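You operate a simulated robot arm through the tools that you are given. There is no shell and no other tool.

The job below is to be done with a simulated robot arm. You get a single attempt, and the scene is never put back.

TASK
Press glass unit U 41 at the pressure printed on it.
Fine: guard shut while pressing, hold the green button till DONE lights; knob back to 0, guard open, unit back in its slot.

It is judged by the outcome, as a careful person would: the job done as asked, and still so three seconds after it is handed in. It fails if anything else is knocked over, pushed out of place, dropped, spilled or broken.

THE ROBOT
A 6-joint arm with a two-finger parallel gripper, fixed in place. Base frame: the origin is at the foot of the arm, x ahead of it, y to its left, z up; the work surface is at about z = 0.85. Units: m, degrees, N and s.
Its first joint turns from -166.0 to 166.0 degrees. Payload 3.91 kg.
The TCP is the grasp point between the finger pads, 0.03 m short of the fingertips. In the tool frame z runs along the fingers and y along their closing line. Largest opening 0.11 m; finger width 0.02, thickness 0.01; the body of the gripper, 0.048 by 0.112 m, starts 0.055 m behind the TCP.
Orientation is told as [roll, pitch, yaw] about the base's x, y, z axes, in that order, counted from this pose: with the fingers straight down and closing along the base's y, the tool's x points along the base's -x, its y along +y and its z along -z.

THE INTERFACE
- The arm moves only by the tool servo_tool. Its argument "steps" is one flat list of numbers, 7 for each row, row after row: the shift along the base's x, y, z in m, then the turn, a rotation vector about the base's x, y, z in degrees, then the opening in per cent of the stroke, from 0 (shut) to 100 (fully open). In form: [tx, ty, tz, wx, wy, wz, claw, tx, ty, tz, wx, wy, wz, claw, ...]. A call has 1 to 20 rows; each row is the pose to reach, as a shift and turn from the pose commanded when the call began. A row lasts 0.2 s, in which the tool goes at most 0.05 m and 8.6 degrees; a call with a longer step from one row to the next is refused whole, and so is a gripper value outside its range. Where a pose cannot be reached the arm comes as near as it can. A force on the tool above 90 N (or 10 N above the force at the start of the call, whichever is more), or a blocked arm, ends the call early, and 0.2 s more pass. Each finger travels about 0.108 m/s and halts on what it meets, pressing with about 33 N; the grip force reading is that of the motor and also rises with nothing between the fingers. The clock runs only during rows and for 0.2 s after the last one: add rows that repeat a pose to give the fingers time. It gives the time, the measured TCP pose, the force on the tool (base axes), the opening and the grip force at its end, in the units of the frame above (readings bear some noise), with the torque about the TCP (base axes, N m) and any sound that the robot's microphone picked up.
- Cameras (640 x 400 px; columns grow to the right, rows downward): "scene" is fixed at [0.2206, -0.6485, 1.5469]; the picture's right is [0.82, -0.58, 0.00], its down [-0.30, -0.42, -0.85] and it looks along [0.49, 0.70, -0.52] (base axes); focal length 314 px, centre (320, 200). "wrist" rides on the gripper at [0.072, 0.017, -0.103] in the tool frame; the picture's right is [-0.23, 0.97, 0.00], its down [-0.76, -0.18, -0.62] and it looks along [-0.61, -0.14, 0.78] (tool axes); focal length 222 px, centre (320, 200).
- snapshot(camera): a new picture of that camera. The clock stands still meanwhile.
- measure_at(camera, pixels): for up to 12 pixels [column, row] of the newest picture of that camera ("zoom" is the newest enlarged one), the place [x, y, z] in the base frame of the surface seen there, good to about 0.002 m. The clock stands still meanwhile.
- zoom(camera, box): a new picture of the part [left, top, right, bottom] of that camera's present view, enlarged. The clock stands still meanwhile.
- close_job(): hands the job in; it is judged then, once.

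Leave the gripper open and the arm clear of the work at the hand-in unless told otherwise.

The tools are called after "Emit:" as name(argument=value, ...) on one line, values as JSON. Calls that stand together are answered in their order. servo_tool: Moves the arm, as the interface text tells. Its arguments: {"type":"object","properties":{"steps":{"type":"array"}},"required":["steps"]} The other tools are called the same way: snapshot (camera) takes a picture; measure_at (camera, pixels) gives the place of the surface under pixels of a picture; zoom (camera, box) takes an enlarged picture of a part of a camera's view; close_job () hands the job in.

At the start:

```text
time_s: 0.0
tool_pos: [0.6449, 0.305, 1.1879]
tool_rot: [0.0, 0.0, 0.0]
force: [0.4, 0.5, 0.3]
ft_torque: [0.03, -0.05, -0.02]
finger_gap: 0.11
grip_force: 0.0
```

scene: 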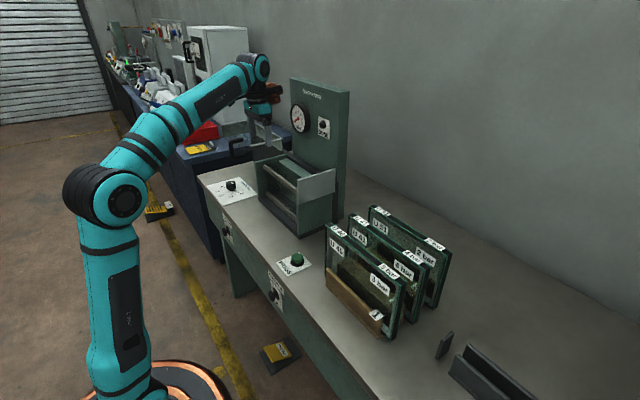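
wrist: 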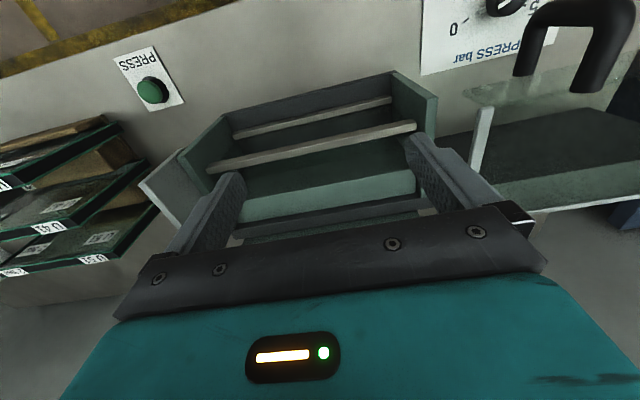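

I see the press (green, with a gauge panel), a knob plate at about (232,187), a green PRESS button at about (297,260), and three glass units in a rack at about (385,270). I'll zoom in on each area first.

Emit:
zoom(camera="scene", box=[310, 190, 470, 350])

Emit:
zoom(camera="scene", box=[190, 70, 370, 240])

Emit:
zoom(camera="scene", box=[200, 160, 330, 310])

Emit:
zoom(camera="wrist", box=[0, 100, 240, 290])

```text
2.50 times, centred on (390, 270) of scene
```

zoom: 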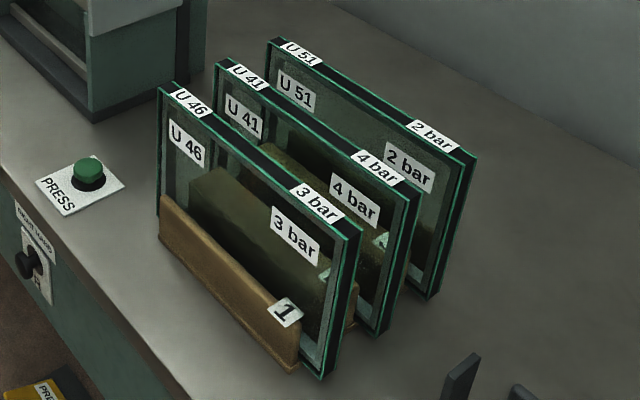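

```text
2.35 times, centred on (280, 155) of scene
```

zoom: 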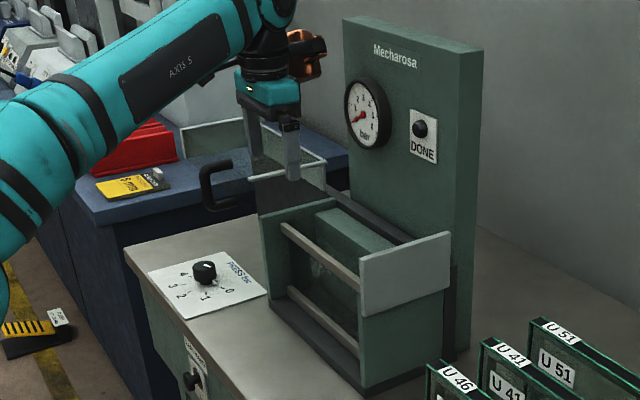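

```text
2.67 times, centred on (265, 235) of scene
```

zoom: 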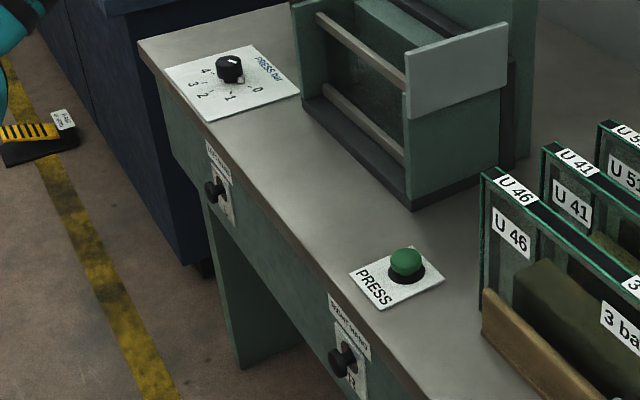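

```text
2.11 times, centred on (120, 195) of wrist
```

zoom: 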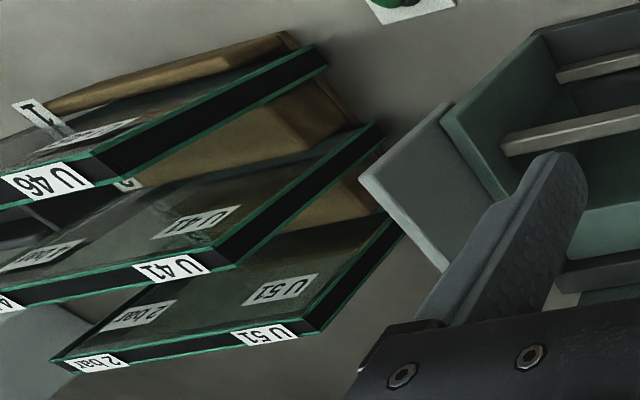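

U 41 is the middle unit and its label reads 4 bar. The guard and the controls on the bench front are still unclear, so I'll zoom in closer on them.

Emit:
zoom(camera="scene", box=[220, 120, 350, 240])

Emit:
zoom(camera="scene", box=[200, 170, 270, 215])

Emit:
zoom(camera="scene", box=[210, 205, 300, 315])

Emit:
zoom(camera="scene", box=[285, 95, 340, 145])

Emit:
zoom(camera="scene", box=[400, 300, 560, 400])

Emit:
zoom(camera="wrist", box=[400, 0, 640, 200])

Emit:
zoom(camera="wrist", box=[90, 30, 450, 250])

```text
3.33 times, centred on (285, 180) of scene
```

zoom: 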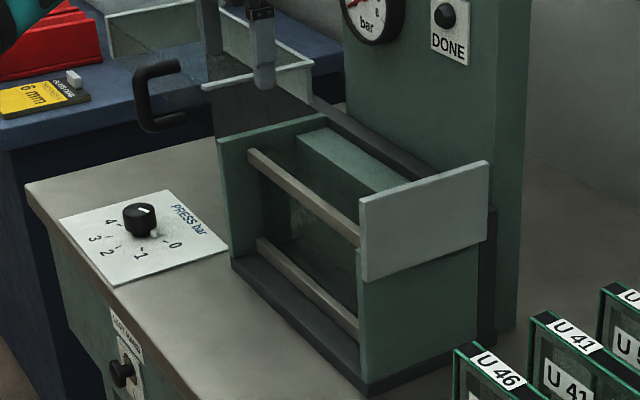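

```text
8.89 times, centred on (235, 192) of scene
```

zoom: 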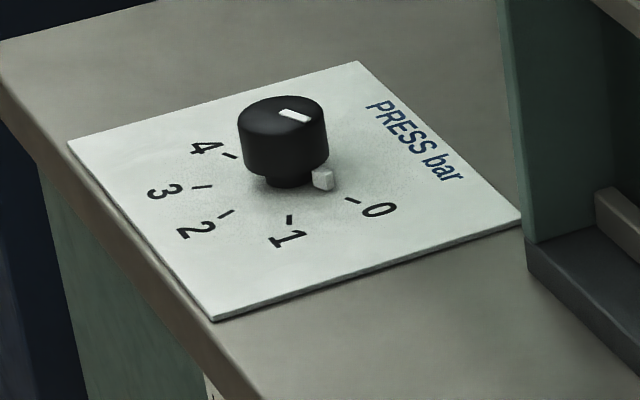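

```text
3.64 times, centred on (255, 260) of scene
```

zoom: 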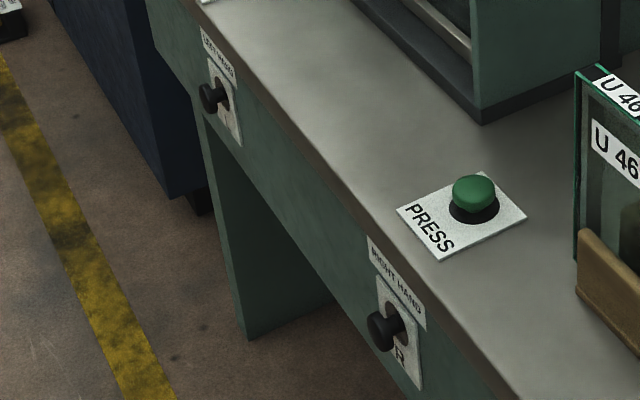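

```text
8.00 times, centred on (312, 120) of scene
```

zoom: 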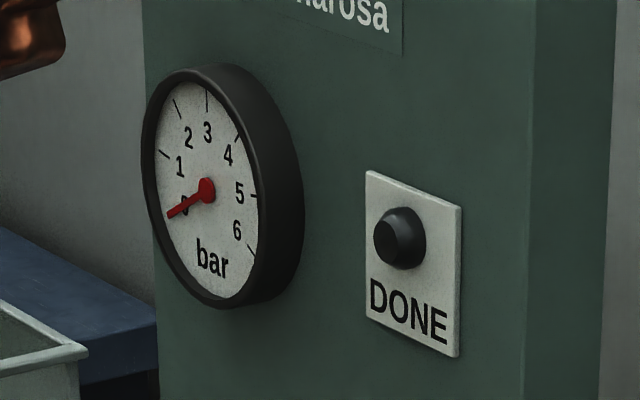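

```text
4.00 times, centred on (480, 350) of scene
```

zoom: 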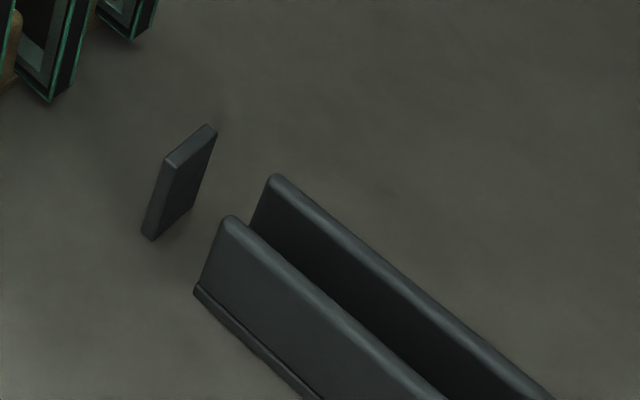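

```text
2.00 times, centred on (520, 100) of wrist
```

zoom: 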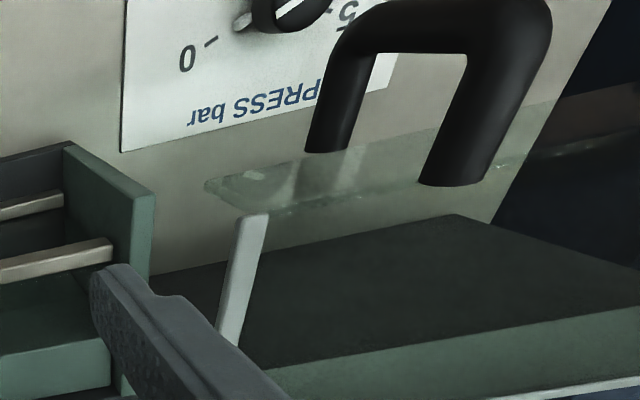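

```text
1.78 times, centred on (270, 140) of wrist
```

zoom: 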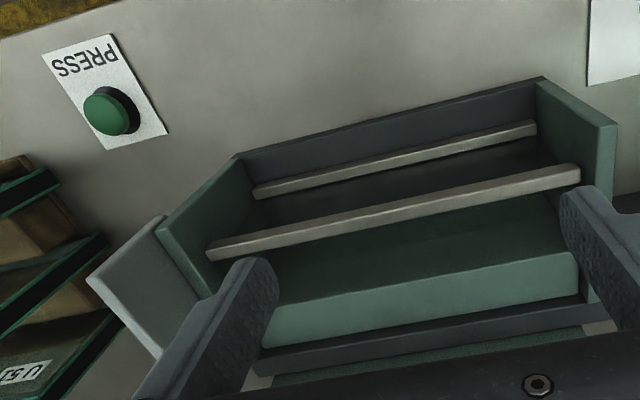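

The knob shows 0 to 4 with its pointer line away from me, the gauge reads 0, and the clear panel with the black handle looks like the guard. Next I'll measure positions in the scene view: the press walls, rails, platen, guard handle, knob, button and units.

Emit:
zoom(camera="scene", box=[220, 120, 350, 240])

Emit:
measure_at(camera="zoom", pixels=[[140, 73], [143, 122], [172, 65], [185, 122], [140, 207], [147, 208], [220, 140], [320, 118], [250, 153], [355, 240], [365, 205], [485, 165]])

Emit:
measure_at(camera="zoom", pixels=[[362, 280], [480, 240], [300, 135], [330, 130], [400, 190], [260, 240], [355, 330], [370, 390], [235, 262], [210, 85], [310, 62], [310, 210]])

Emit:
measure_at(camera="scene", pixels=[[297, 257], [297, 266], [230, 183], [232, 190], [326, 224], [405, 275], [350, 214], [428, 258], [370, 208], [445, 243], [326, 270], [440, 345]])

```text
3.33 times, centred on (285, 180) of scene
```

zoom: 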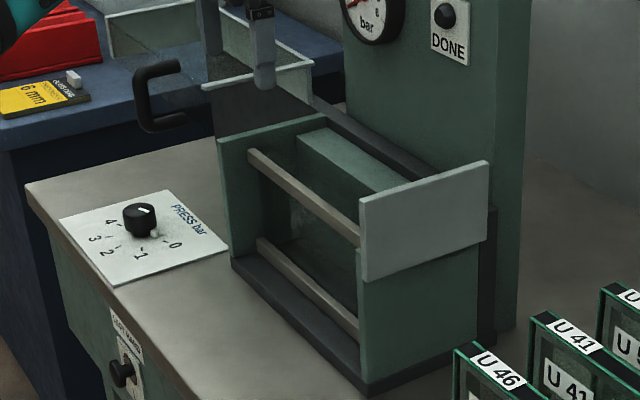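

```text
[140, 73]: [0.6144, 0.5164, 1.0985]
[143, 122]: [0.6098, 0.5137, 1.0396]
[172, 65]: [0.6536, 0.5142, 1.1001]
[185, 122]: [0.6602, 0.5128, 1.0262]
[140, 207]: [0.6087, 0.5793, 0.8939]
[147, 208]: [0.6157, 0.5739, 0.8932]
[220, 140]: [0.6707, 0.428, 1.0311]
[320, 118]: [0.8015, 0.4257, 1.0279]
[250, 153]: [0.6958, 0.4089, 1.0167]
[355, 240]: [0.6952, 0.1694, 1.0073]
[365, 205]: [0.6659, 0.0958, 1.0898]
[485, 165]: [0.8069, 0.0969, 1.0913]
```

```text
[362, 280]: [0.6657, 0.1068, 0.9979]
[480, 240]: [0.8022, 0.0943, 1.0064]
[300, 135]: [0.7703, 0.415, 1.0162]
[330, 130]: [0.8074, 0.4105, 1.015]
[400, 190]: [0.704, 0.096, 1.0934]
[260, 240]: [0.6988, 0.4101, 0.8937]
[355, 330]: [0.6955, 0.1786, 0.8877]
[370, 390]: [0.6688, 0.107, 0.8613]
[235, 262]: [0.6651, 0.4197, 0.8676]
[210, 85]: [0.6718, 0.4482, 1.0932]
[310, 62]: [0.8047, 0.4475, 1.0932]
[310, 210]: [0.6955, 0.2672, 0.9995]
```

```text
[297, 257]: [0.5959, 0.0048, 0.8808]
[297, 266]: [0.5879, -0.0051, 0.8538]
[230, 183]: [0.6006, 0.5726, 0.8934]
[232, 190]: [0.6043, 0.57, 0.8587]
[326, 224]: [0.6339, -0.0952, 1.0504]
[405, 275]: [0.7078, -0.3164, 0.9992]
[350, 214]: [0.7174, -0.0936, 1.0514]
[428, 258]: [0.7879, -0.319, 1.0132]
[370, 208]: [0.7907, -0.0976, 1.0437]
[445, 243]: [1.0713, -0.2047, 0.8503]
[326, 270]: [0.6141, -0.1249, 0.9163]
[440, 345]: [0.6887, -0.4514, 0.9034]
```

The press frame spans x from about 0.666 to 0.81 and y from about 0.10 to 0.425, with wall tops near z 1.03. I'll measure the guard region and the inside of the press from the wrist camera.

Emit:
measure_at(camera="wrist", pixels=[[545, 20], [590, 80], [520, 70], [480, 95], [530, 97], [620, 65], [480, 140], [560, 130], [600, 170], [560, 190], [540, 207], [620, 190]])

Emit:
measure_at(camera="wrist", pixels=[[300, 145], [300, 118], [320, 105], [320, 165], [320, 192], [320, 212], [320, 230], [270, 235], [430, 100], [425, 130], [222, 115], [215, 150]])

Emit:
measure_at(camera="wrist", pixels=[[165, 185], [145, 185], [180, 155], [150, 90], [100, 130], [115, 150], [130, 180], [40, 265], [150, 215], [85, 228], [60, 205], [100, 260]])

```text
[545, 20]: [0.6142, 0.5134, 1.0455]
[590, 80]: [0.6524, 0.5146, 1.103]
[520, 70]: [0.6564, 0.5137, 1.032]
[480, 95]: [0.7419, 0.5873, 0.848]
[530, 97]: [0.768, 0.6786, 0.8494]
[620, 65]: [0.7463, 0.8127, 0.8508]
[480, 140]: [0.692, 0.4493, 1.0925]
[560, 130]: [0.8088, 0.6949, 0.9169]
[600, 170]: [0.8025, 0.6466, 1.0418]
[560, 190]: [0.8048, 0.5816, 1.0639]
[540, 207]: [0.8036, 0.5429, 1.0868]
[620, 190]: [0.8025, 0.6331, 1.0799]
```

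```text
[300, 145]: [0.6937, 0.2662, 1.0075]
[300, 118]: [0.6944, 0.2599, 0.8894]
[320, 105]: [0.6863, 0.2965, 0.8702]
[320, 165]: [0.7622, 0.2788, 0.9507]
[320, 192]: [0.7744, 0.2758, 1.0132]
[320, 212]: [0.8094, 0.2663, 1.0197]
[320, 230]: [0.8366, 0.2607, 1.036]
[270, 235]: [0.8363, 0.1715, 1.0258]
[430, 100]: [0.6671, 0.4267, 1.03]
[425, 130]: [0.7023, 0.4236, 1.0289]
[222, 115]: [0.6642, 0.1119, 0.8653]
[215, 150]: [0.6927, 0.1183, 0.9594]
```

```text
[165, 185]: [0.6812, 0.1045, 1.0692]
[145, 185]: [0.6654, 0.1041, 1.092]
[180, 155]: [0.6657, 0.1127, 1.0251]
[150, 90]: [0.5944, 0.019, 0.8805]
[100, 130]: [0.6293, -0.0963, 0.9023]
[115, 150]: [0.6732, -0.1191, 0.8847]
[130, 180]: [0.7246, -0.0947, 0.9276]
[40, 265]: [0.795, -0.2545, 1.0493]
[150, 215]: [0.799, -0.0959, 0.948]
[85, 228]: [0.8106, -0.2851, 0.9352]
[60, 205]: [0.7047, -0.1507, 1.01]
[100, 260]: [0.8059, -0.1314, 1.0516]
```

The handle is a U-shape standing off at x about 0.61, y about 0.514, z from 1.03 to 1.10. To see how the guard is built and which way it slides, I'll lift the arm 0.15 m and move it over toward +y, well clear of everything.

Emit:
servo_tool(steps=[0, 0, 0.05, 0, 0, 0, 100, 0, 0, 0.1, 0, 0, 0, 100, 0, 0, 0.15, 0, 0, 0, 100, -0.02, 0.045, 0.15, 0, 0, 0, 100, -0.04, 0.09, 0.15, 0, 0, 0, 100, -0.06, 0.135, 0.15, 0, 0, 0, 100, -0.08, 0.18, 0.15, 0, 0, 0, 100, -0.1, 0.225, 0.15, 0, 0, 0, 100, -0.1, 0.27, 0.15, 0, 0, 0, 100])

Emit:
snapshot(camera="wrist")

Emit:
snapshot(camera="scene")

```text
time_s: 2.0
tool_pos: [0.5256, 0.5415, 1.264]
tool_rot: [1.0, -0.7, 0.0]
force: [0.4, -0.2, 1.1]
ft_torque: [0.07, -0.01, 0.01]
finger_gap: 0.11
grip_force: 0.0
out of reach, approached as far as the arm can: row 2, 3, 4, 5, 6, 7, 8, 9
```

```text
taken
```

wrist: 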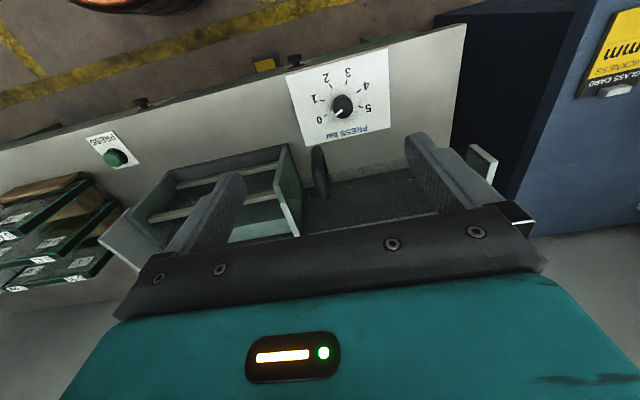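

```text
taken
```

scene: 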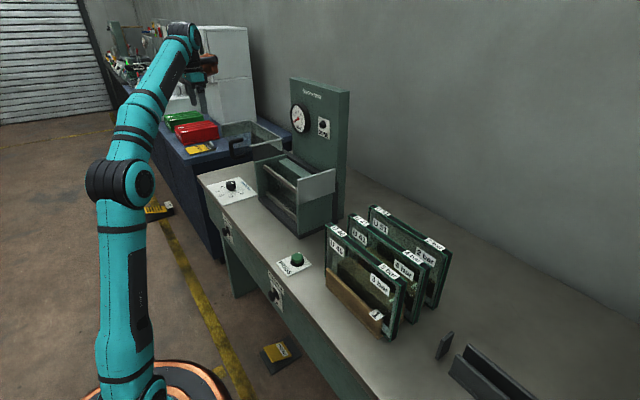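

The arm ran short of reach at height (z 1.264) but stopped in a safe place. The guard is now unobstructed in the scene view around (240-330, 120-170), so I'll zoom in there and in the wrist view.

Emit:
zoom(camera="scene", box=[210, 90, 350, 210])

Emit:
zoom(camera="wrist", box=[270, 30, 510, 250])

```text
3.33 times, centred on (280, 150) of scene
```

zoom: 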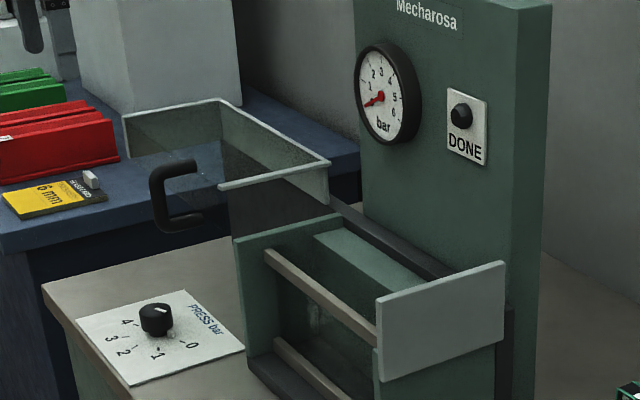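

```text
1.82 times, centred on (390, 140) of wrist
```

zoom: 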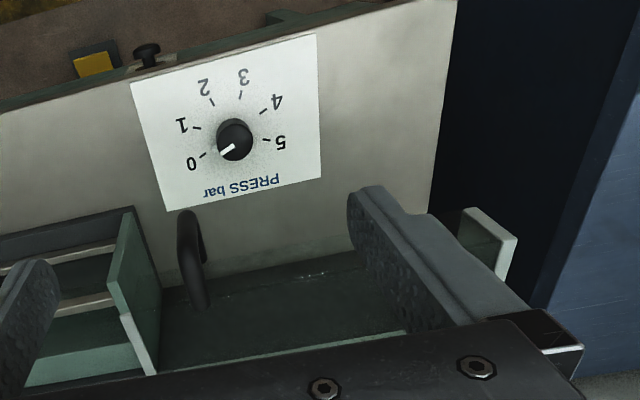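

The guard looks like an open-topped box section: rear plate, end plates and a clear front with the handle. I'll measure its rim and faces.

Emit:
zoom(camera="scene", box=[210, 90, 350, 210])

Emit:
measure_at(camera="zoom", pixels=[[125, 116], [219, 101], [328, 163], [222, 187], [275, 175], [270, 130], [170, 109], [330, 198], [250, 150], [150, 140], [130, 152], [235, 160]])

Emit:
measure_at(camera="zoom", pixels=[[270, 205], [240, 220], [320, 200], [155, 180], [155, 215], [190, 165], [200, 210], [345, 215], [390, 245], [440, 270], [425, 280], [335, 235]])

Emit:
zoom(camera="wrist", box=[270, 30, 510, 250])

Emit:
measure_at(camera="zoom", pixels=[[235, 135], [228, 148], [205, 155], [195, 128], [213, 103], [242, 95], [264, 112], [268, 140], [145, 260], [125, 290], [250, 290], [330, 345]])

Emit:
measure_at(camera="zoom", pixels=[[185, 215], [190, 290], [200, 250], [225, 285], [300, 270], [350, 250], [480, 220], [505, 240], [470, 245], [132, 310], [152, 370], [60, 355]])

```text
3.33 times, centred on (280, 150) of scene
```

zoom: 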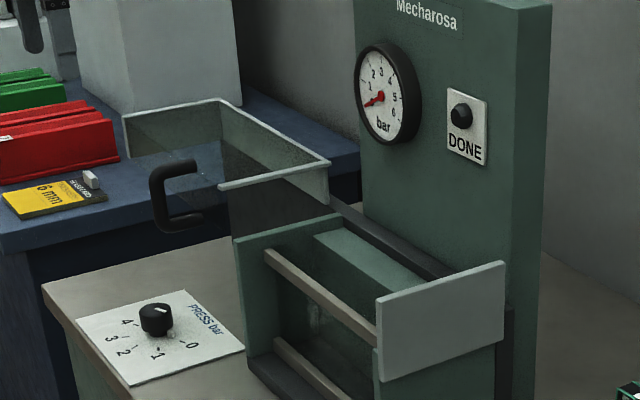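

```text
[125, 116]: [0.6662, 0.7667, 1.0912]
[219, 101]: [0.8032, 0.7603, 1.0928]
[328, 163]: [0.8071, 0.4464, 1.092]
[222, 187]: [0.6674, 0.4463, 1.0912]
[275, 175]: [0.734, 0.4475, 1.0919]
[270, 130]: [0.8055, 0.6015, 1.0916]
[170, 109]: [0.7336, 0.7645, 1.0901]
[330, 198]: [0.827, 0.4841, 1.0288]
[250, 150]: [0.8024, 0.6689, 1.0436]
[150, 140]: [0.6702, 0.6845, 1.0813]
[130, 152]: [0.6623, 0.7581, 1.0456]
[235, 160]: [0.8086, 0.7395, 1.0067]
```

```text
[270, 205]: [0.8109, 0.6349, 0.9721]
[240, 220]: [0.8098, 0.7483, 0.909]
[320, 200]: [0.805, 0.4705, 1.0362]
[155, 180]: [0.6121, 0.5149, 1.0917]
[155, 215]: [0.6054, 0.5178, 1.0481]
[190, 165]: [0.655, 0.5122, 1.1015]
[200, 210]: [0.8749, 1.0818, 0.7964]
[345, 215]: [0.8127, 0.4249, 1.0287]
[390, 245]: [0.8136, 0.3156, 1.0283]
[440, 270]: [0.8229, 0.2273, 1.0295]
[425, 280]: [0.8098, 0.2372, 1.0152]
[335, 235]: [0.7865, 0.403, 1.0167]
```

```text
1.82 times, centred on (390, 140) of wrist
```

zoom: 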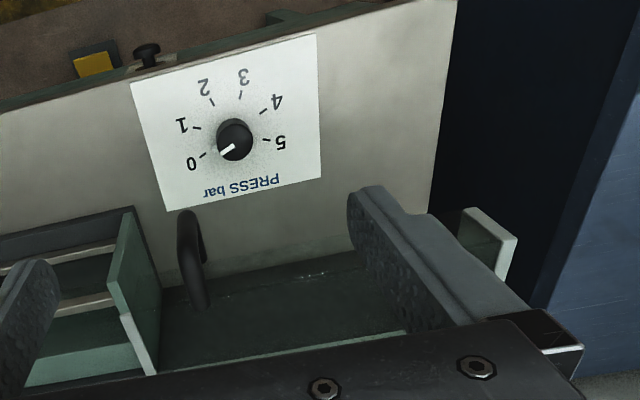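

```text
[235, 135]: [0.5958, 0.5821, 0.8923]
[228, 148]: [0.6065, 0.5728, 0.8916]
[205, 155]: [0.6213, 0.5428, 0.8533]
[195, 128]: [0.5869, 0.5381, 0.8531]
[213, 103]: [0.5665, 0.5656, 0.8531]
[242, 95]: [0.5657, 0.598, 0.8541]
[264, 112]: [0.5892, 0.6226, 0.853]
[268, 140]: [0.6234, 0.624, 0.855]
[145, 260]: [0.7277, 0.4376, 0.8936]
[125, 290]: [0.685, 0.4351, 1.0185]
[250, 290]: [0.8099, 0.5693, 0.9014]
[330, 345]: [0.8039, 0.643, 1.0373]
```

```text
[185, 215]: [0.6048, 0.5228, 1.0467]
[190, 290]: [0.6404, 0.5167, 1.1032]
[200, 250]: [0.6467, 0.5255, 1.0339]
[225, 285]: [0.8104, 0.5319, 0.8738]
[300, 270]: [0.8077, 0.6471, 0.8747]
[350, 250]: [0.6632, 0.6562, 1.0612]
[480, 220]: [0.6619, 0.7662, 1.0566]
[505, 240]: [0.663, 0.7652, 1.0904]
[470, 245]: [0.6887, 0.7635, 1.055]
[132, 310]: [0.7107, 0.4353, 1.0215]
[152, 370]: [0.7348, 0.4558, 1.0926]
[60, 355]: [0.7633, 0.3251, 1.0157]
```

The hood top is at z about 1.092, its front is at x about 0.663 and its rear at x about 0.804, spanning y from 0.447 to 0.765. The bench-side plate at y about 0.10 is probably its closing stop. The knob pointer is on 0, with ticks about 45° apart and 4 bar about 180° clockwise. To see the guard from the front I'll back the arm off in x and tilt the tool so the wrist camera looks more level.

Emit:
servo_tool(steps=[-0.04, 0, -0.03, 0, 0, 0, 100, -0.08, 0, -0.06, 0, -6, 0, 100, -0.12, 0, -0.09, 0, -12, 0, 100, -0.16, 0, -0.09, 0, -18, 0, 100, -0.2, 0, -0.09, 0, -24, 0, 100, -0.2, 0, -0.09, 0, -30, 0, 100])

Emit:
snapshot(camera="wrist")

```text
time_s: 3.4
tool_pos: [0.323, 0.5394, 1.1702]
tool_rot: [0.0, -30.0, 0.0]
force: [0.8, -0.6, 0.1]
ft_torque: [-0.03, -0.01, -0.01]
finger_gap: 0.1103
grip_force: 0.1
```

```text
taken
```

wrist: 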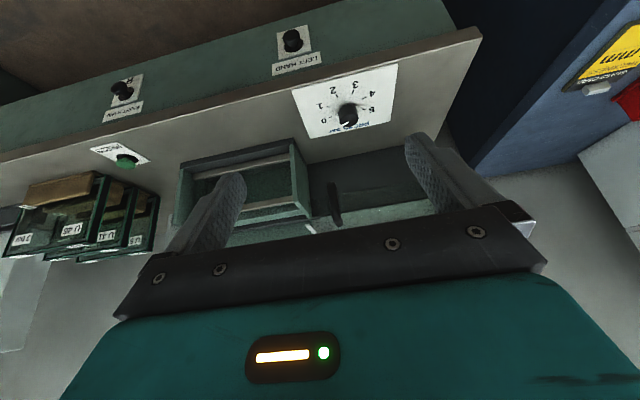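

The commanded pose followed as expected. Now I'll zoom the wrist view onto the guard and the two-hand knobs.

Emit:
zoom(camera="wrist", box=[160, 110, 460, 250])

Emit:
zoom(camera="wrist", box=[90, 10, 420, 150])

Emit:
zoom(camera="wrist", box=[0, 140, 180, 270])

```text
2.13 times, centred on (310, 180) of wrist
```

zoom: 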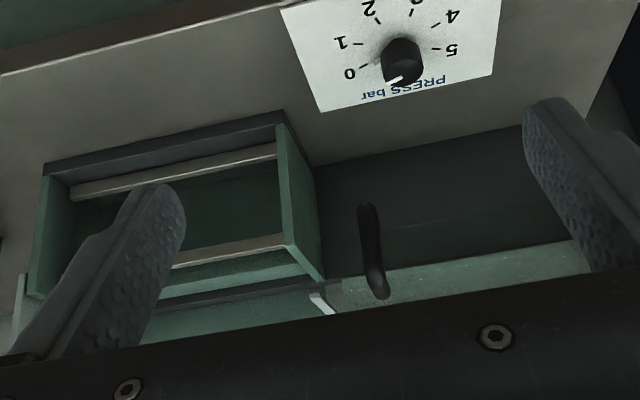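

```text
1.94 times, centred on (255, 80) of wrist
```

zoom: 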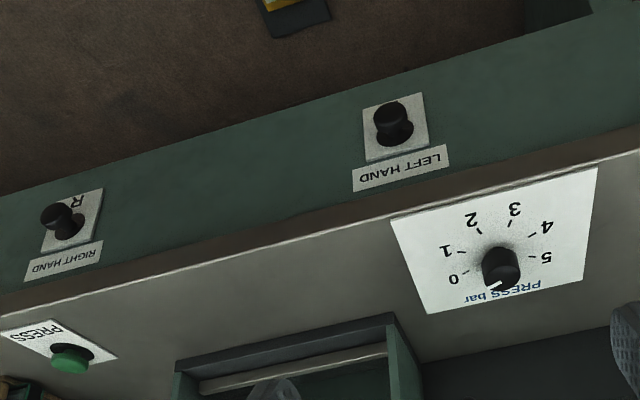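

```text
3.08 times, centred on (90, 205) of wrist
```

zoom: 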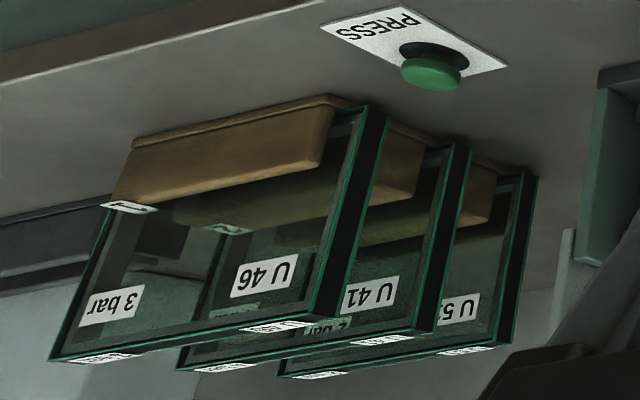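

The dark section below and behind the handle needs checking. I'll measure it along with the hood front and the rim strip near (320,303) in this zoom.

Emit:
zoom(camera="wrist", box=[160, 110, 460, 250])

Emit:
measure_at(camera="zoom", pixels=[[430, 170], [430, 205], [430, 225], [430, 248], [430, 270], [430, 290], [320, 303], [365, 210], [375, 280], [385, 295], [480, 260], [330, 250]])

Emit:
measure_at(camera="zoom", pixels=[[310, 180], [290, 150], [285, 240], [220, 280], [210, 300], [220, 255], [220, 225], [180, 180], [160, 170], [50, 170], [45, 260], [20, 300]])

```text
2.13 times, centred on (310, 180) of wrist
```

zoom: 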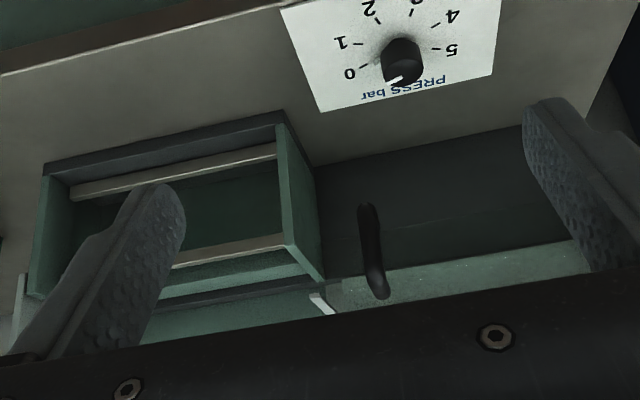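

```text
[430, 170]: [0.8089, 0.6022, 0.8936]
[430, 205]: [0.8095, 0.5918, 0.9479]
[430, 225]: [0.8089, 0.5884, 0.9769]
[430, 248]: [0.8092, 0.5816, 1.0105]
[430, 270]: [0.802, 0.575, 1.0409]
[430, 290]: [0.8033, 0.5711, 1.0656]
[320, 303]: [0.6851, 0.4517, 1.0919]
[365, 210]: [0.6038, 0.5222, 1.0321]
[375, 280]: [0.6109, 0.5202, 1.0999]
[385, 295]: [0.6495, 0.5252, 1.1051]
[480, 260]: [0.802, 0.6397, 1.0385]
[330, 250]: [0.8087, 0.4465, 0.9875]
```

```text
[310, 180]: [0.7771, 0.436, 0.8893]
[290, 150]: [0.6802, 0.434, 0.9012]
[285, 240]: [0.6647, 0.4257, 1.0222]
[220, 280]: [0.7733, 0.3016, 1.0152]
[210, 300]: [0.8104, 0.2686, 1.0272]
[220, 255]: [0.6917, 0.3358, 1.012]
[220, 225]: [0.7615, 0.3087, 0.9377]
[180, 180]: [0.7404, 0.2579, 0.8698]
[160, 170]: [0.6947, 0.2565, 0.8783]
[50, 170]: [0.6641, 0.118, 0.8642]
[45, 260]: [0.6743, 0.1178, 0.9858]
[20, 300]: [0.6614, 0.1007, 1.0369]
```

The wall at x about 0.809 runs the whole length. The guard is a hood sitting above z about 1.03 with a see-through front carrying the handle. Next I'll level the tool and move to (0.50, 0.28, 1.20) to look down into the press, staying in front of the handle at x 0.605.

Emit:
servo_tool(steps=[0.025, -0.037, 0.004, 0, 4.3, 0, 100, 0.05, -0.074, 0.008, 0, 8.6, 0, 100, 0.075, -0.111, 0.012, 0, 12.9, 0, 100, 0.1, -0.148, 0.016, 0, 17.2, 0, 100, 0.125, -0.185, 0.02, 0, 21.5, 0, 100, 0.15, -0.222, 0.024, 0, 25.8, 0, 100, 0.177, -0.26, 0.03, 0, 30, 0, 100])

Emit:
snapshot(camera="wrist")

Emit:
zoom(camera="wrist", box=[180, 20, 500, 220])

Emit:
zoom(camera="scene", box=[240, 140, 350, 240])

Emit:
zoom(camera="scene", box=[160, 90, 250, 170])

Emit:
zoom(camera="scene", box=[240, 320, 320, 390])

```text
time_s: 5.0
tool_pos: [0.4967, 0.2819, 1.2002]
tool_rot: [0.0, -0.1, 0.1]
force: [-0.3, 0.2, 0.4]
ft_torque: [0.0, -0.05, 0.01]
finger_gap: 0.1101
grip_force: 0.1
```

```text
taken
```

wrist: 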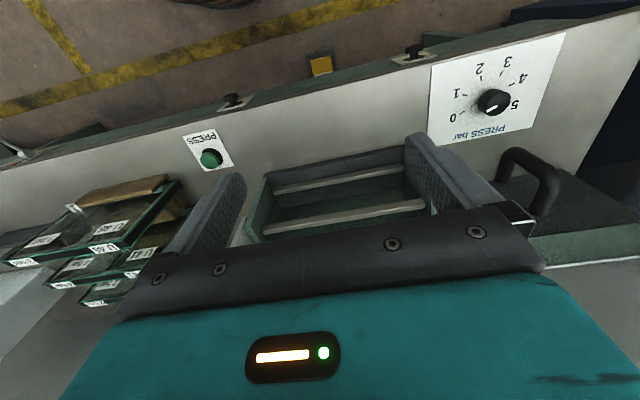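

```text
2.00 times, centred on (340, 120) of wrist
```

zoom: 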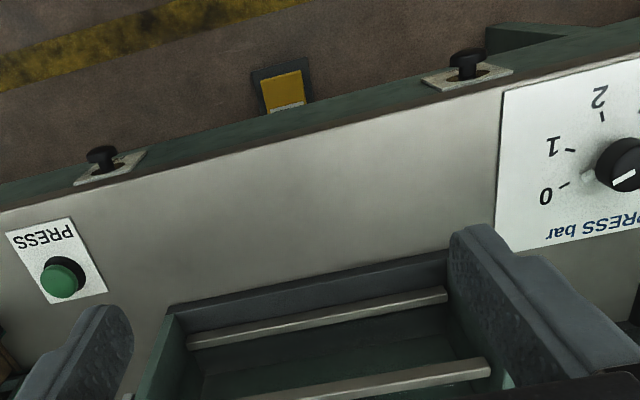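

```text
4.00 times, centred on (295, 190) of scene
```

zoom: 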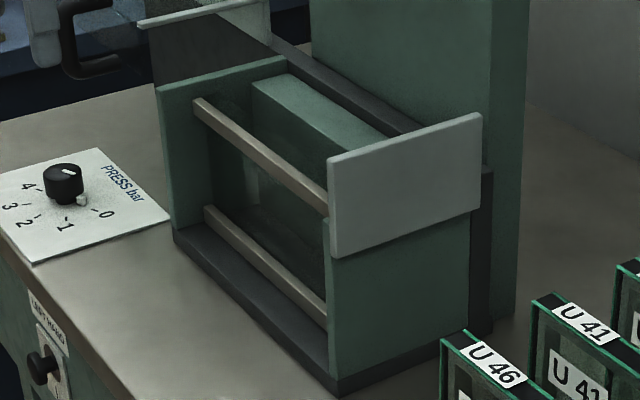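

```text
5.00 times, centred on (205, 130) of scene
```

zoom: 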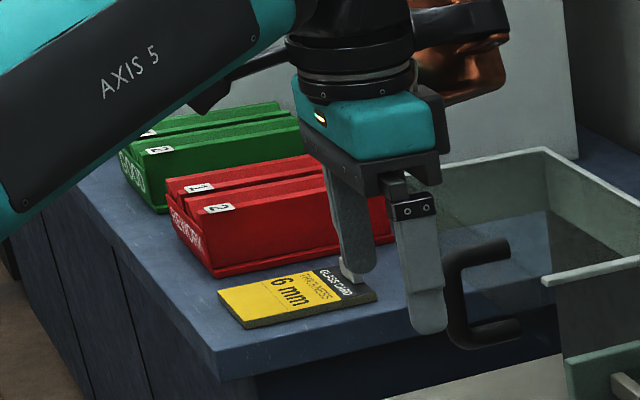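

```text
5.71 times, centred on (280, 355) of scene
```

zoom: 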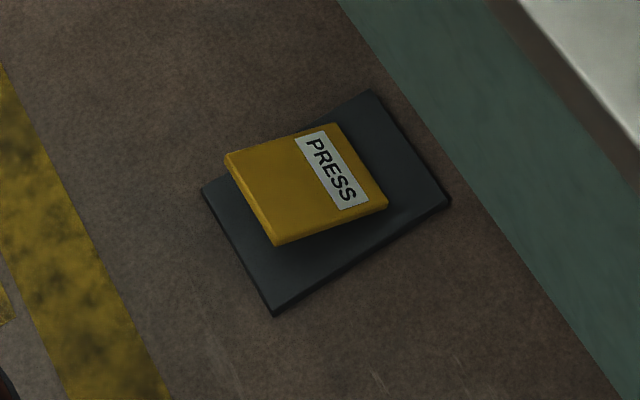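

The floor pedal and the red and green cases aren't part of this job. Now I'll move across to y about -0.19 at the same height (fingertips at z 1.17, above everything) to inspect the units and slots.

Emit:
servo_tool(steps=[0, -0.047, 0, 0, 0, 0, 100, 0, -0.094, 0, 0, 0, 0, 100, 0, -0.141, 0, 0, 0, 0, 100, 0, -0.188, 0, 0, 0, 0, 100, 0, -0.235, 0, 0, 0, 0, 100, 0, -0.282, 0, 0, 0, 0, 100, 0, -0.329, 0, 0, 0, 0, 100, 0, -0.376, 0, 0, 0, 0, 100, 0, -0.423, 0, 0, 0, 0, 100, 0, -0.47, 0, 0, 0, 0, 100])

Emit:
snapshot(camera="wrist")

Emit:
zoom(camera="wrist", box=[170, 40, 470, 230])

Emit:
snapshot(camera="scene")

Emit:
zoom(camera="scene", box=[240, 110, 350, 240])

```text
time_s: 7.2
tool_pos: [0.496, -0.1853, 1.2041]
tool_rot: [0.0, 0.0, 0.1]
force: [-0.7, 0.7, 0.3]
ft_torque: [-0.03, -0.04, -0.02]
finger_gap: 0.11
grip_force: 0.0
```

```text
taken
```

wrist: 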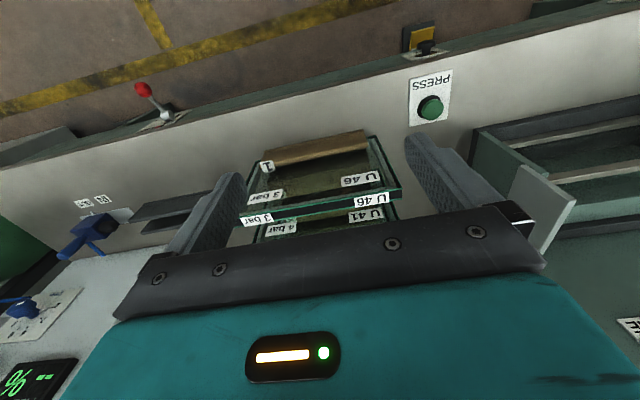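

```text
2.11 times, centred on (320, 135) of wrist
```

zoom: 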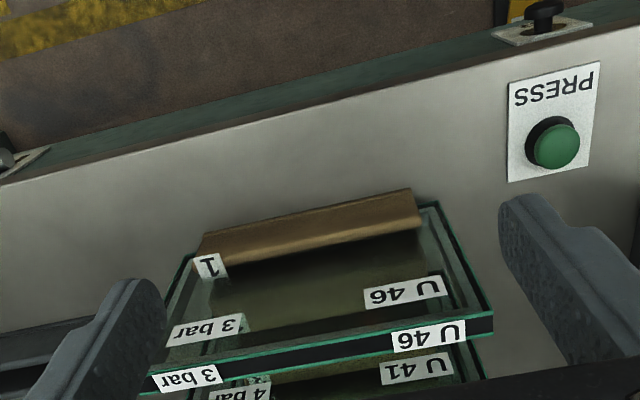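

```text
taken
```

scene: 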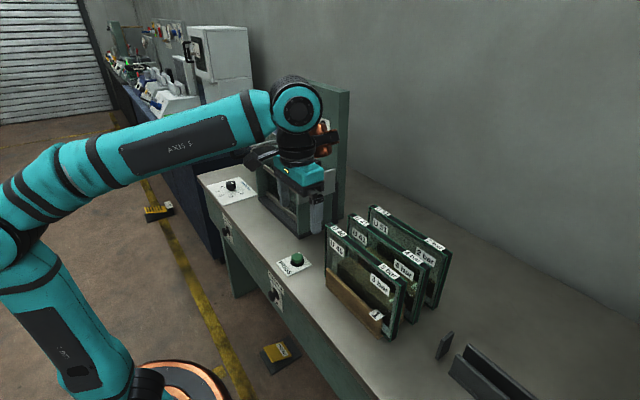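

```text
3.08 times, centred on (295, 175) of scene
```

zoom: 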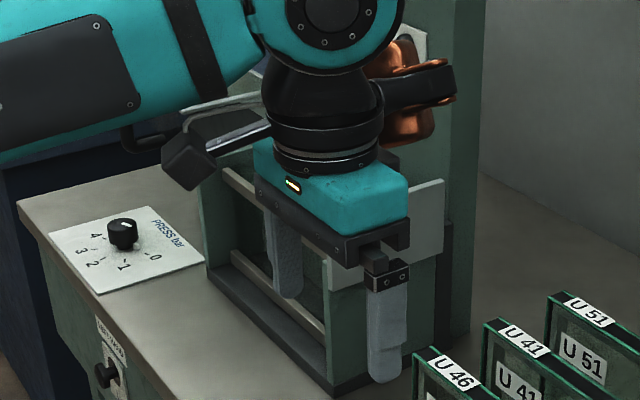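

I need U 41's exact edges. I'll zoom the scene camera on the rack and measure the top corners and thickness of all three units.

Emit:
zoom(camera="scene", box=[310, 195, 460, 345])

Emit:
measure_at(camera="zoom", pixels=[[217, 65], [230, 60], [262, 92], [290, 112], [320, 132], [400, 182], [415, 190], [405, 197], [398, 230], [392, 270], [380, 335], [370, 320]])

Emit:
zoom(camera="scene", box=[340, 205, 390, 245])

Emit:
zoom(camera="scene", box=[385, 240, 435, 280])

Emit:
zoom(camera="scene", box=[320, 260, 410, 350])

```text
2.67 times, centred on (385, 270) of scene
```

zoom: 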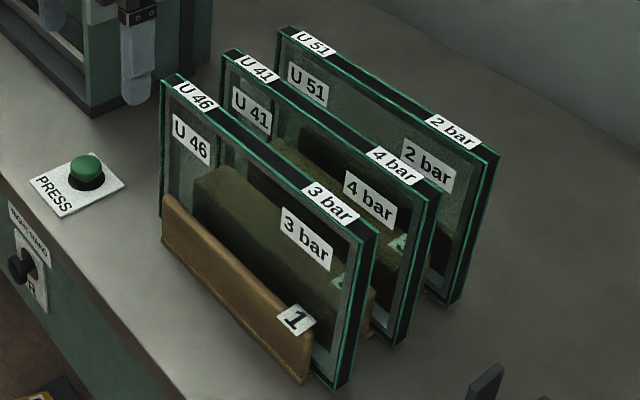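

```text
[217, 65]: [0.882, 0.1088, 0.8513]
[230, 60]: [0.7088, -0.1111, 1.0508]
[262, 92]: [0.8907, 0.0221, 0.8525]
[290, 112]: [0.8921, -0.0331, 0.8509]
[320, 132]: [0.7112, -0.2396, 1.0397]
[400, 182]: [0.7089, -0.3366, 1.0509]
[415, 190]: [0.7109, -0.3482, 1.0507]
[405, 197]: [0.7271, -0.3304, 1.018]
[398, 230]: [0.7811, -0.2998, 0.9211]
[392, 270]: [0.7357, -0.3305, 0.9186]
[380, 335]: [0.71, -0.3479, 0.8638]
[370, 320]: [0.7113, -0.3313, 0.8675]
```

```text
10.00 times, centred on (365, 225) of scene
```

zoom: 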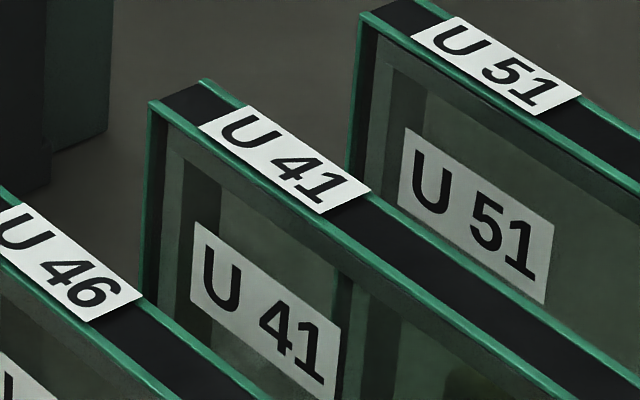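

```text
10.00 times, centred on (410, 260) of scene
```

zoom: 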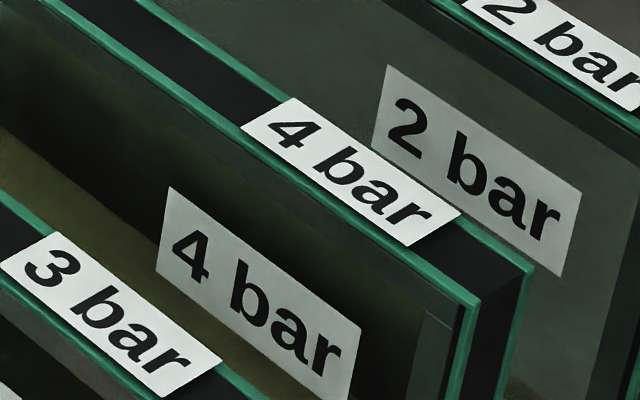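

```text
4.44 times, centred on (365, 305) of scene
```

zoom: 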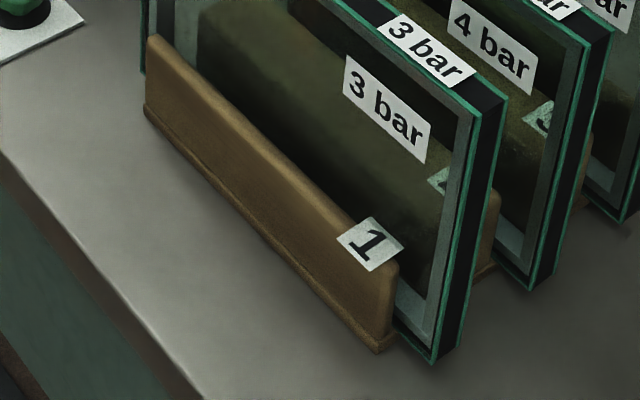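

The label on the top edge and on the face both say U 41 and 4 bar. I'll take fine measurements of the unit's top corners at both ends and of the wooden slot blocks.

Emit:
zoom(camera="scene", box=[340, 205, 390, 245])

Emit:
measure_at(camera="zoom", pixels=[[152, 104], [165, 103], [185, 92], [204, 82], [215, 88], [200, 128], [235, 100], [155, 160], [320, 218], [372, 190], [345, 205], [365, 40]])

Emit:
zoom(camera="scene", box=[385, 240, 435, 280])

Emit:
measure_at(camera="zoom", pixels=[[475, 303], [500, 288], [530, 270], [410, 242], [455, 212], [470, 340], [490, 340], [515, 320], [247, 125], [290, 100], [350, 205], [385, 185]])

Emit:
zoom(camera="scene", box=[320, 260, 410, 350])

Emit:
measure_at(camera="zoom", pixels=[[150, 42], [155, 70], [150, 108], [395, 260], [380, 340], [370, 240], [430, 355], [495, 200], [490, 270], [590, 145], [530, 285], [455, 340]])

```text
10.00 times, centred on (365, 225) of scene
```

zoom: 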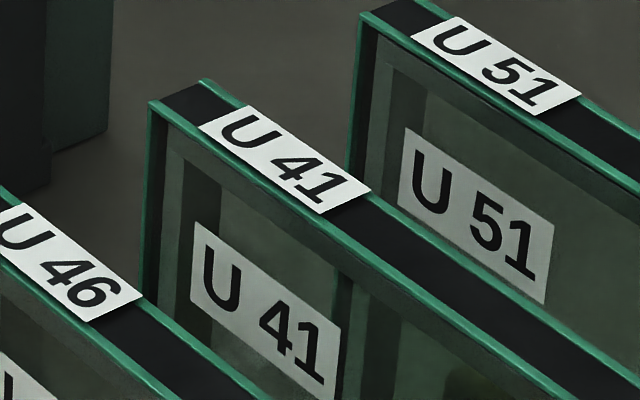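

```text
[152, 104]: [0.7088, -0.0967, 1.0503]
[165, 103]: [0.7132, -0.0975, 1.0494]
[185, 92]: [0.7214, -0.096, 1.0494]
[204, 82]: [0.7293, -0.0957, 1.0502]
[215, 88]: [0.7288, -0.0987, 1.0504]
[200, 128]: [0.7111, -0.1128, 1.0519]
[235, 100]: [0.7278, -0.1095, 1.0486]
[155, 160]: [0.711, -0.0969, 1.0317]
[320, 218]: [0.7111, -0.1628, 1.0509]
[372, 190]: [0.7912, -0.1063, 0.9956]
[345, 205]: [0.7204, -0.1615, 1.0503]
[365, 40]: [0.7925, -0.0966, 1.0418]
```

```text
10.00 times, centred on (410, 260) of scene
```

zoom: 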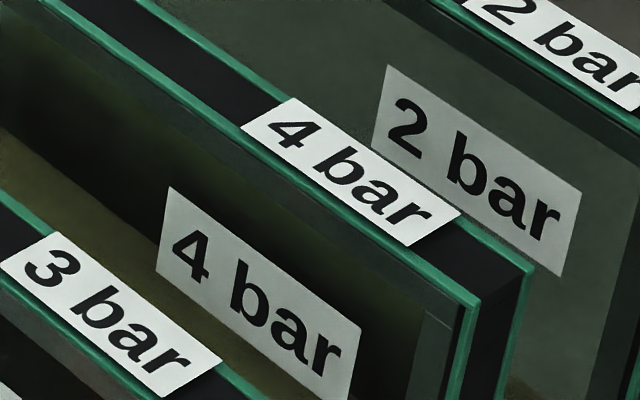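

```text
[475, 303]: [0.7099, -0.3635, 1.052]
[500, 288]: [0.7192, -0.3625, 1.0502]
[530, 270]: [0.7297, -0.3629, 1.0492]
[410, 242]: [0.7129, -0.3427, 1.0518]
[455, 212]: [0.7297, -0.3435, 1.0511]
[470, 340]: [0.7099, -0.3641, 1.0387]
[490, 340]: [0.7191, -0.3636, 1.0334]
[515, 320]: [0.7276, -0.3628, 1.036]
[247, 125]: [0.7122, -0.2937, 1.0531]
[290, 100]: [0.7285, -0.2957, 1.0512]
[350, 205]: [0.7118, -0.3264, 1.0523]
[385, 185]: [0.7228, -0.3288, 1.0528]
```

```text
4.44 times, centred on (365, 305) of scene
```

zoom: 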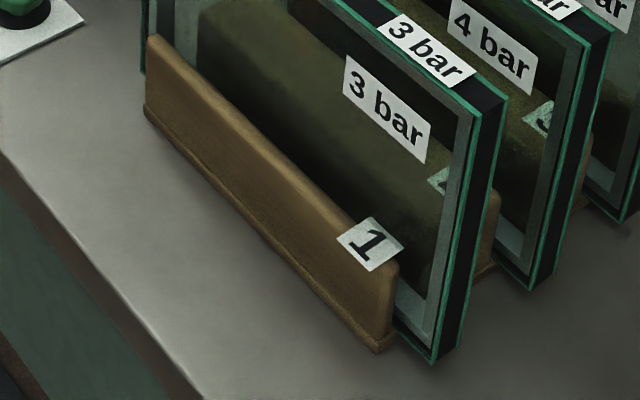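

```text
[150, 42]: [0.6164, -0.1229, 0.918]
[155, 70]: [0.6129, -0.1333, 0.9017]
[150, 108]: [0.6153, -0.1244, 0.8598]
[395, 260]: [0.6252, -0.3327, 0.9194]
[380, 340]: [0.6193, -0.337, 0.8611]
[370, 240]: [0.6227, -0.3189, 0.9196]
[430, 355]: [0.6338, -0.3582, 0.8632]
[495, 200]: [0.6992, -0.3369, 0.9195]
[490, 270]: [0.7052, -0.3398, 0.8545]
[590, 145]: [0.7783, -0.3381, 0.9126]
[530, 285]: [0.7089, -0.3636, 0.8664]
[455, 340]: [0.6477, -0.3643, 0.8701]
```

U 41 spans x 0.709–0.730, y -0.364 to -0.096, with its top at z 1.051. Before planning the insertion I need to know how far the wrist sticks out relative to the gauge panel, so I'll measure points on the wrist, gauge and DONE lamp in the scene view.

Emit:
zoom(camera="scene", box=[220, 60, 380, 240])

Emit:
measure_at(camera="zoom", pixels=[[400, 160], [390, 190], [375, 210], [440, 175], [330, 120], [290, 130], [410, 120], [240, 280], [330, 310], [400, 290], [250, 255], [395, 265]])

Emit:
snapshot(camera="wrist")

Emit:
measure_at(camera="wrist", pixels=[[430, 107], [415, 90], [445, 90], [425, 47], [500, 180], [560, 200], [535, 245], [300, 155], [370, 170], [480, 135], [150, 205], [320, 140]])

```text
2.22 times, centred on (300, 150) of scene
```

zoom: 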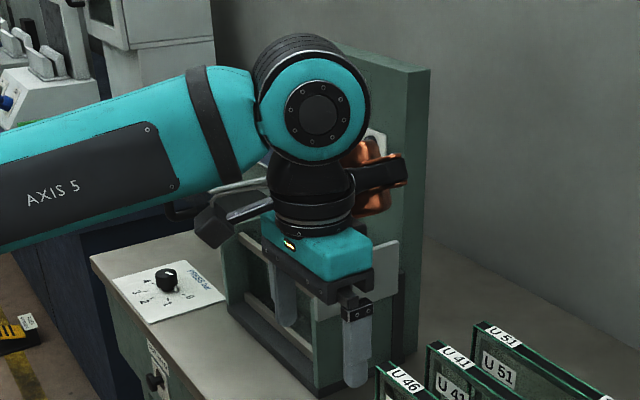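

```text
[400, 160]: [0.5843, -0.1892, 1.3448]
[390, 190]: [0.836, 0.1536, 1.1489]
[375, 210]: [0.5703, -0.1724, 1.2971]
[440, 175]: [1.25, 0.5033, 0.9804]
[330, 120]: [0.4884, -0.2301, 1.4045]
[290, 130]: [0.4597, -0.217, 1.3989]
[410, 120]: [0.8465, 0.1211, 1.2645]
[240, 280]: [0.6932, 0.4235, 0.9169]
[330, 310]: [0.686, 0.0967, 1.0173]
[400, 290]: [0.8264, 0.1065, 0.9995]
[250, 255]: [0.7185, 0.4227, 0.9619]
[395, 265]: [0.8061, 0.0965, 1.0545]
```

```text
taken
```

wrist: 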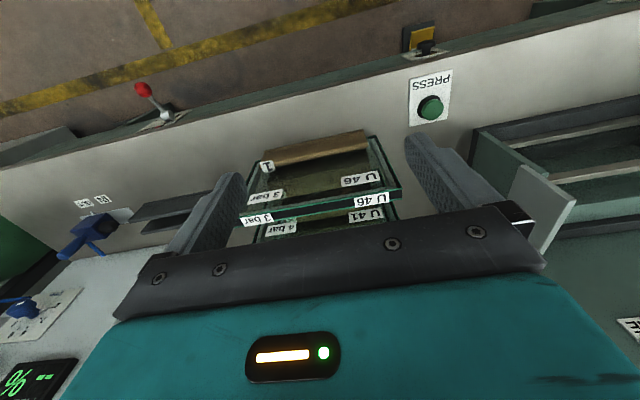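

```text
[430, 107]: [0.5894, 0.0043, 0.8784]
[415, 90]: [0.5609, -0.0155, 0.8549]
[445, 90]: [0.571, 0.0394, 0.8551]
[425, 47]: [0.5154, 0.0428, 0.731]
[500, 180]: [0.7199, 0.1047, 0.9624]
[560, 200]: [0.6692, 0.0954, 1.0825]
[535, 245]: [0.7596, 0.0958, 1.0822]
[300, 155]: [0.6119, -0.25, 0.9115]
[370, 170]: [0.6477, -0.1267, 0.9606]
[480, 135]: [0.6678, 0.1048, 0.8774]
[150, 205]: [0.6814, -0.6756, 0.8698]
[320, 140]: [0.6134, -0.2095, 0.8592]
```

The wrist has a part reaching roughly 0.1 m out to one side. I'll turn the tool +90° about z while moving over U 41 at the same height (fingertips at z 1.17), narrowing the fingers to 55%. Then I'll check how the wrist sits.

Emit:
servo_tool(steps=[0.0186, -0.0037, 0, 0, 0, 7.5, 100, 0.0372, -0.0075, 0, 0, 0, 15, 95, 0.0559, -0.0112, 0, 0, 0, 22.5, 90, 0.0745, -0.0149, 0, 0, 0, 30, 85, 0.0931, -0.0186, 0, 0, 0, 37.5, 80, 0.1117, -0.0224, 0, 0, 0, 45, 75, 0.1304, -0.0261, 0, 0, 0, 52.5, 70, 0.149, -0.0298, 0, 0, 0, 60, 65, 0.1676, -0.0335, 0, 0, 0, 67.5, 60, 0.1862, -0.0373, 0, 0, 0, 75, 55, 0.2049, -0.041, 0, 0, 0, 82.5, 55, 0.2235, -0.0447, 0, 0, 0, 90, 55, 0.2235, -0.0447, 0, 0, 0, 90, 55])

Emit:
snapshot(camera="wrist")

Emit:
snapshot(camera="scene")

```text
time_s: 10.0
tool_pos: [0.7223, -0.2356, 1.1995]
tool_rot: [0.0, 0.0, 90.1]
force: [0.1, -0.7, -0.3]
ft_torque: [-0.02, 0.02, 0.04]
finger_gap: 0.0607
grip_force: 0.1
```

```text
taken
```

wrist: 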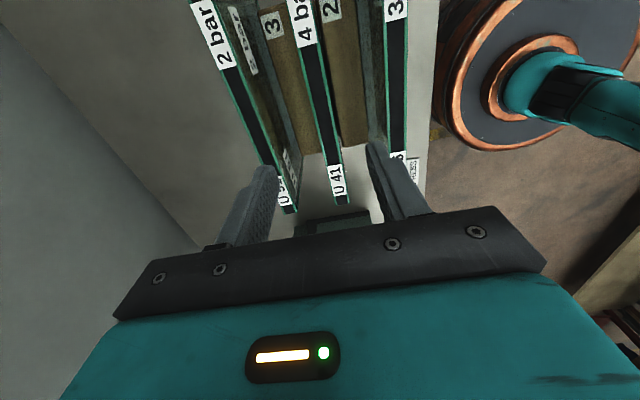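

```text
taken
```

scene: 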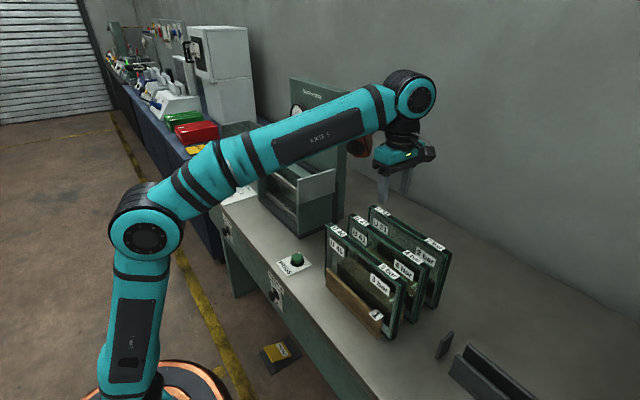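

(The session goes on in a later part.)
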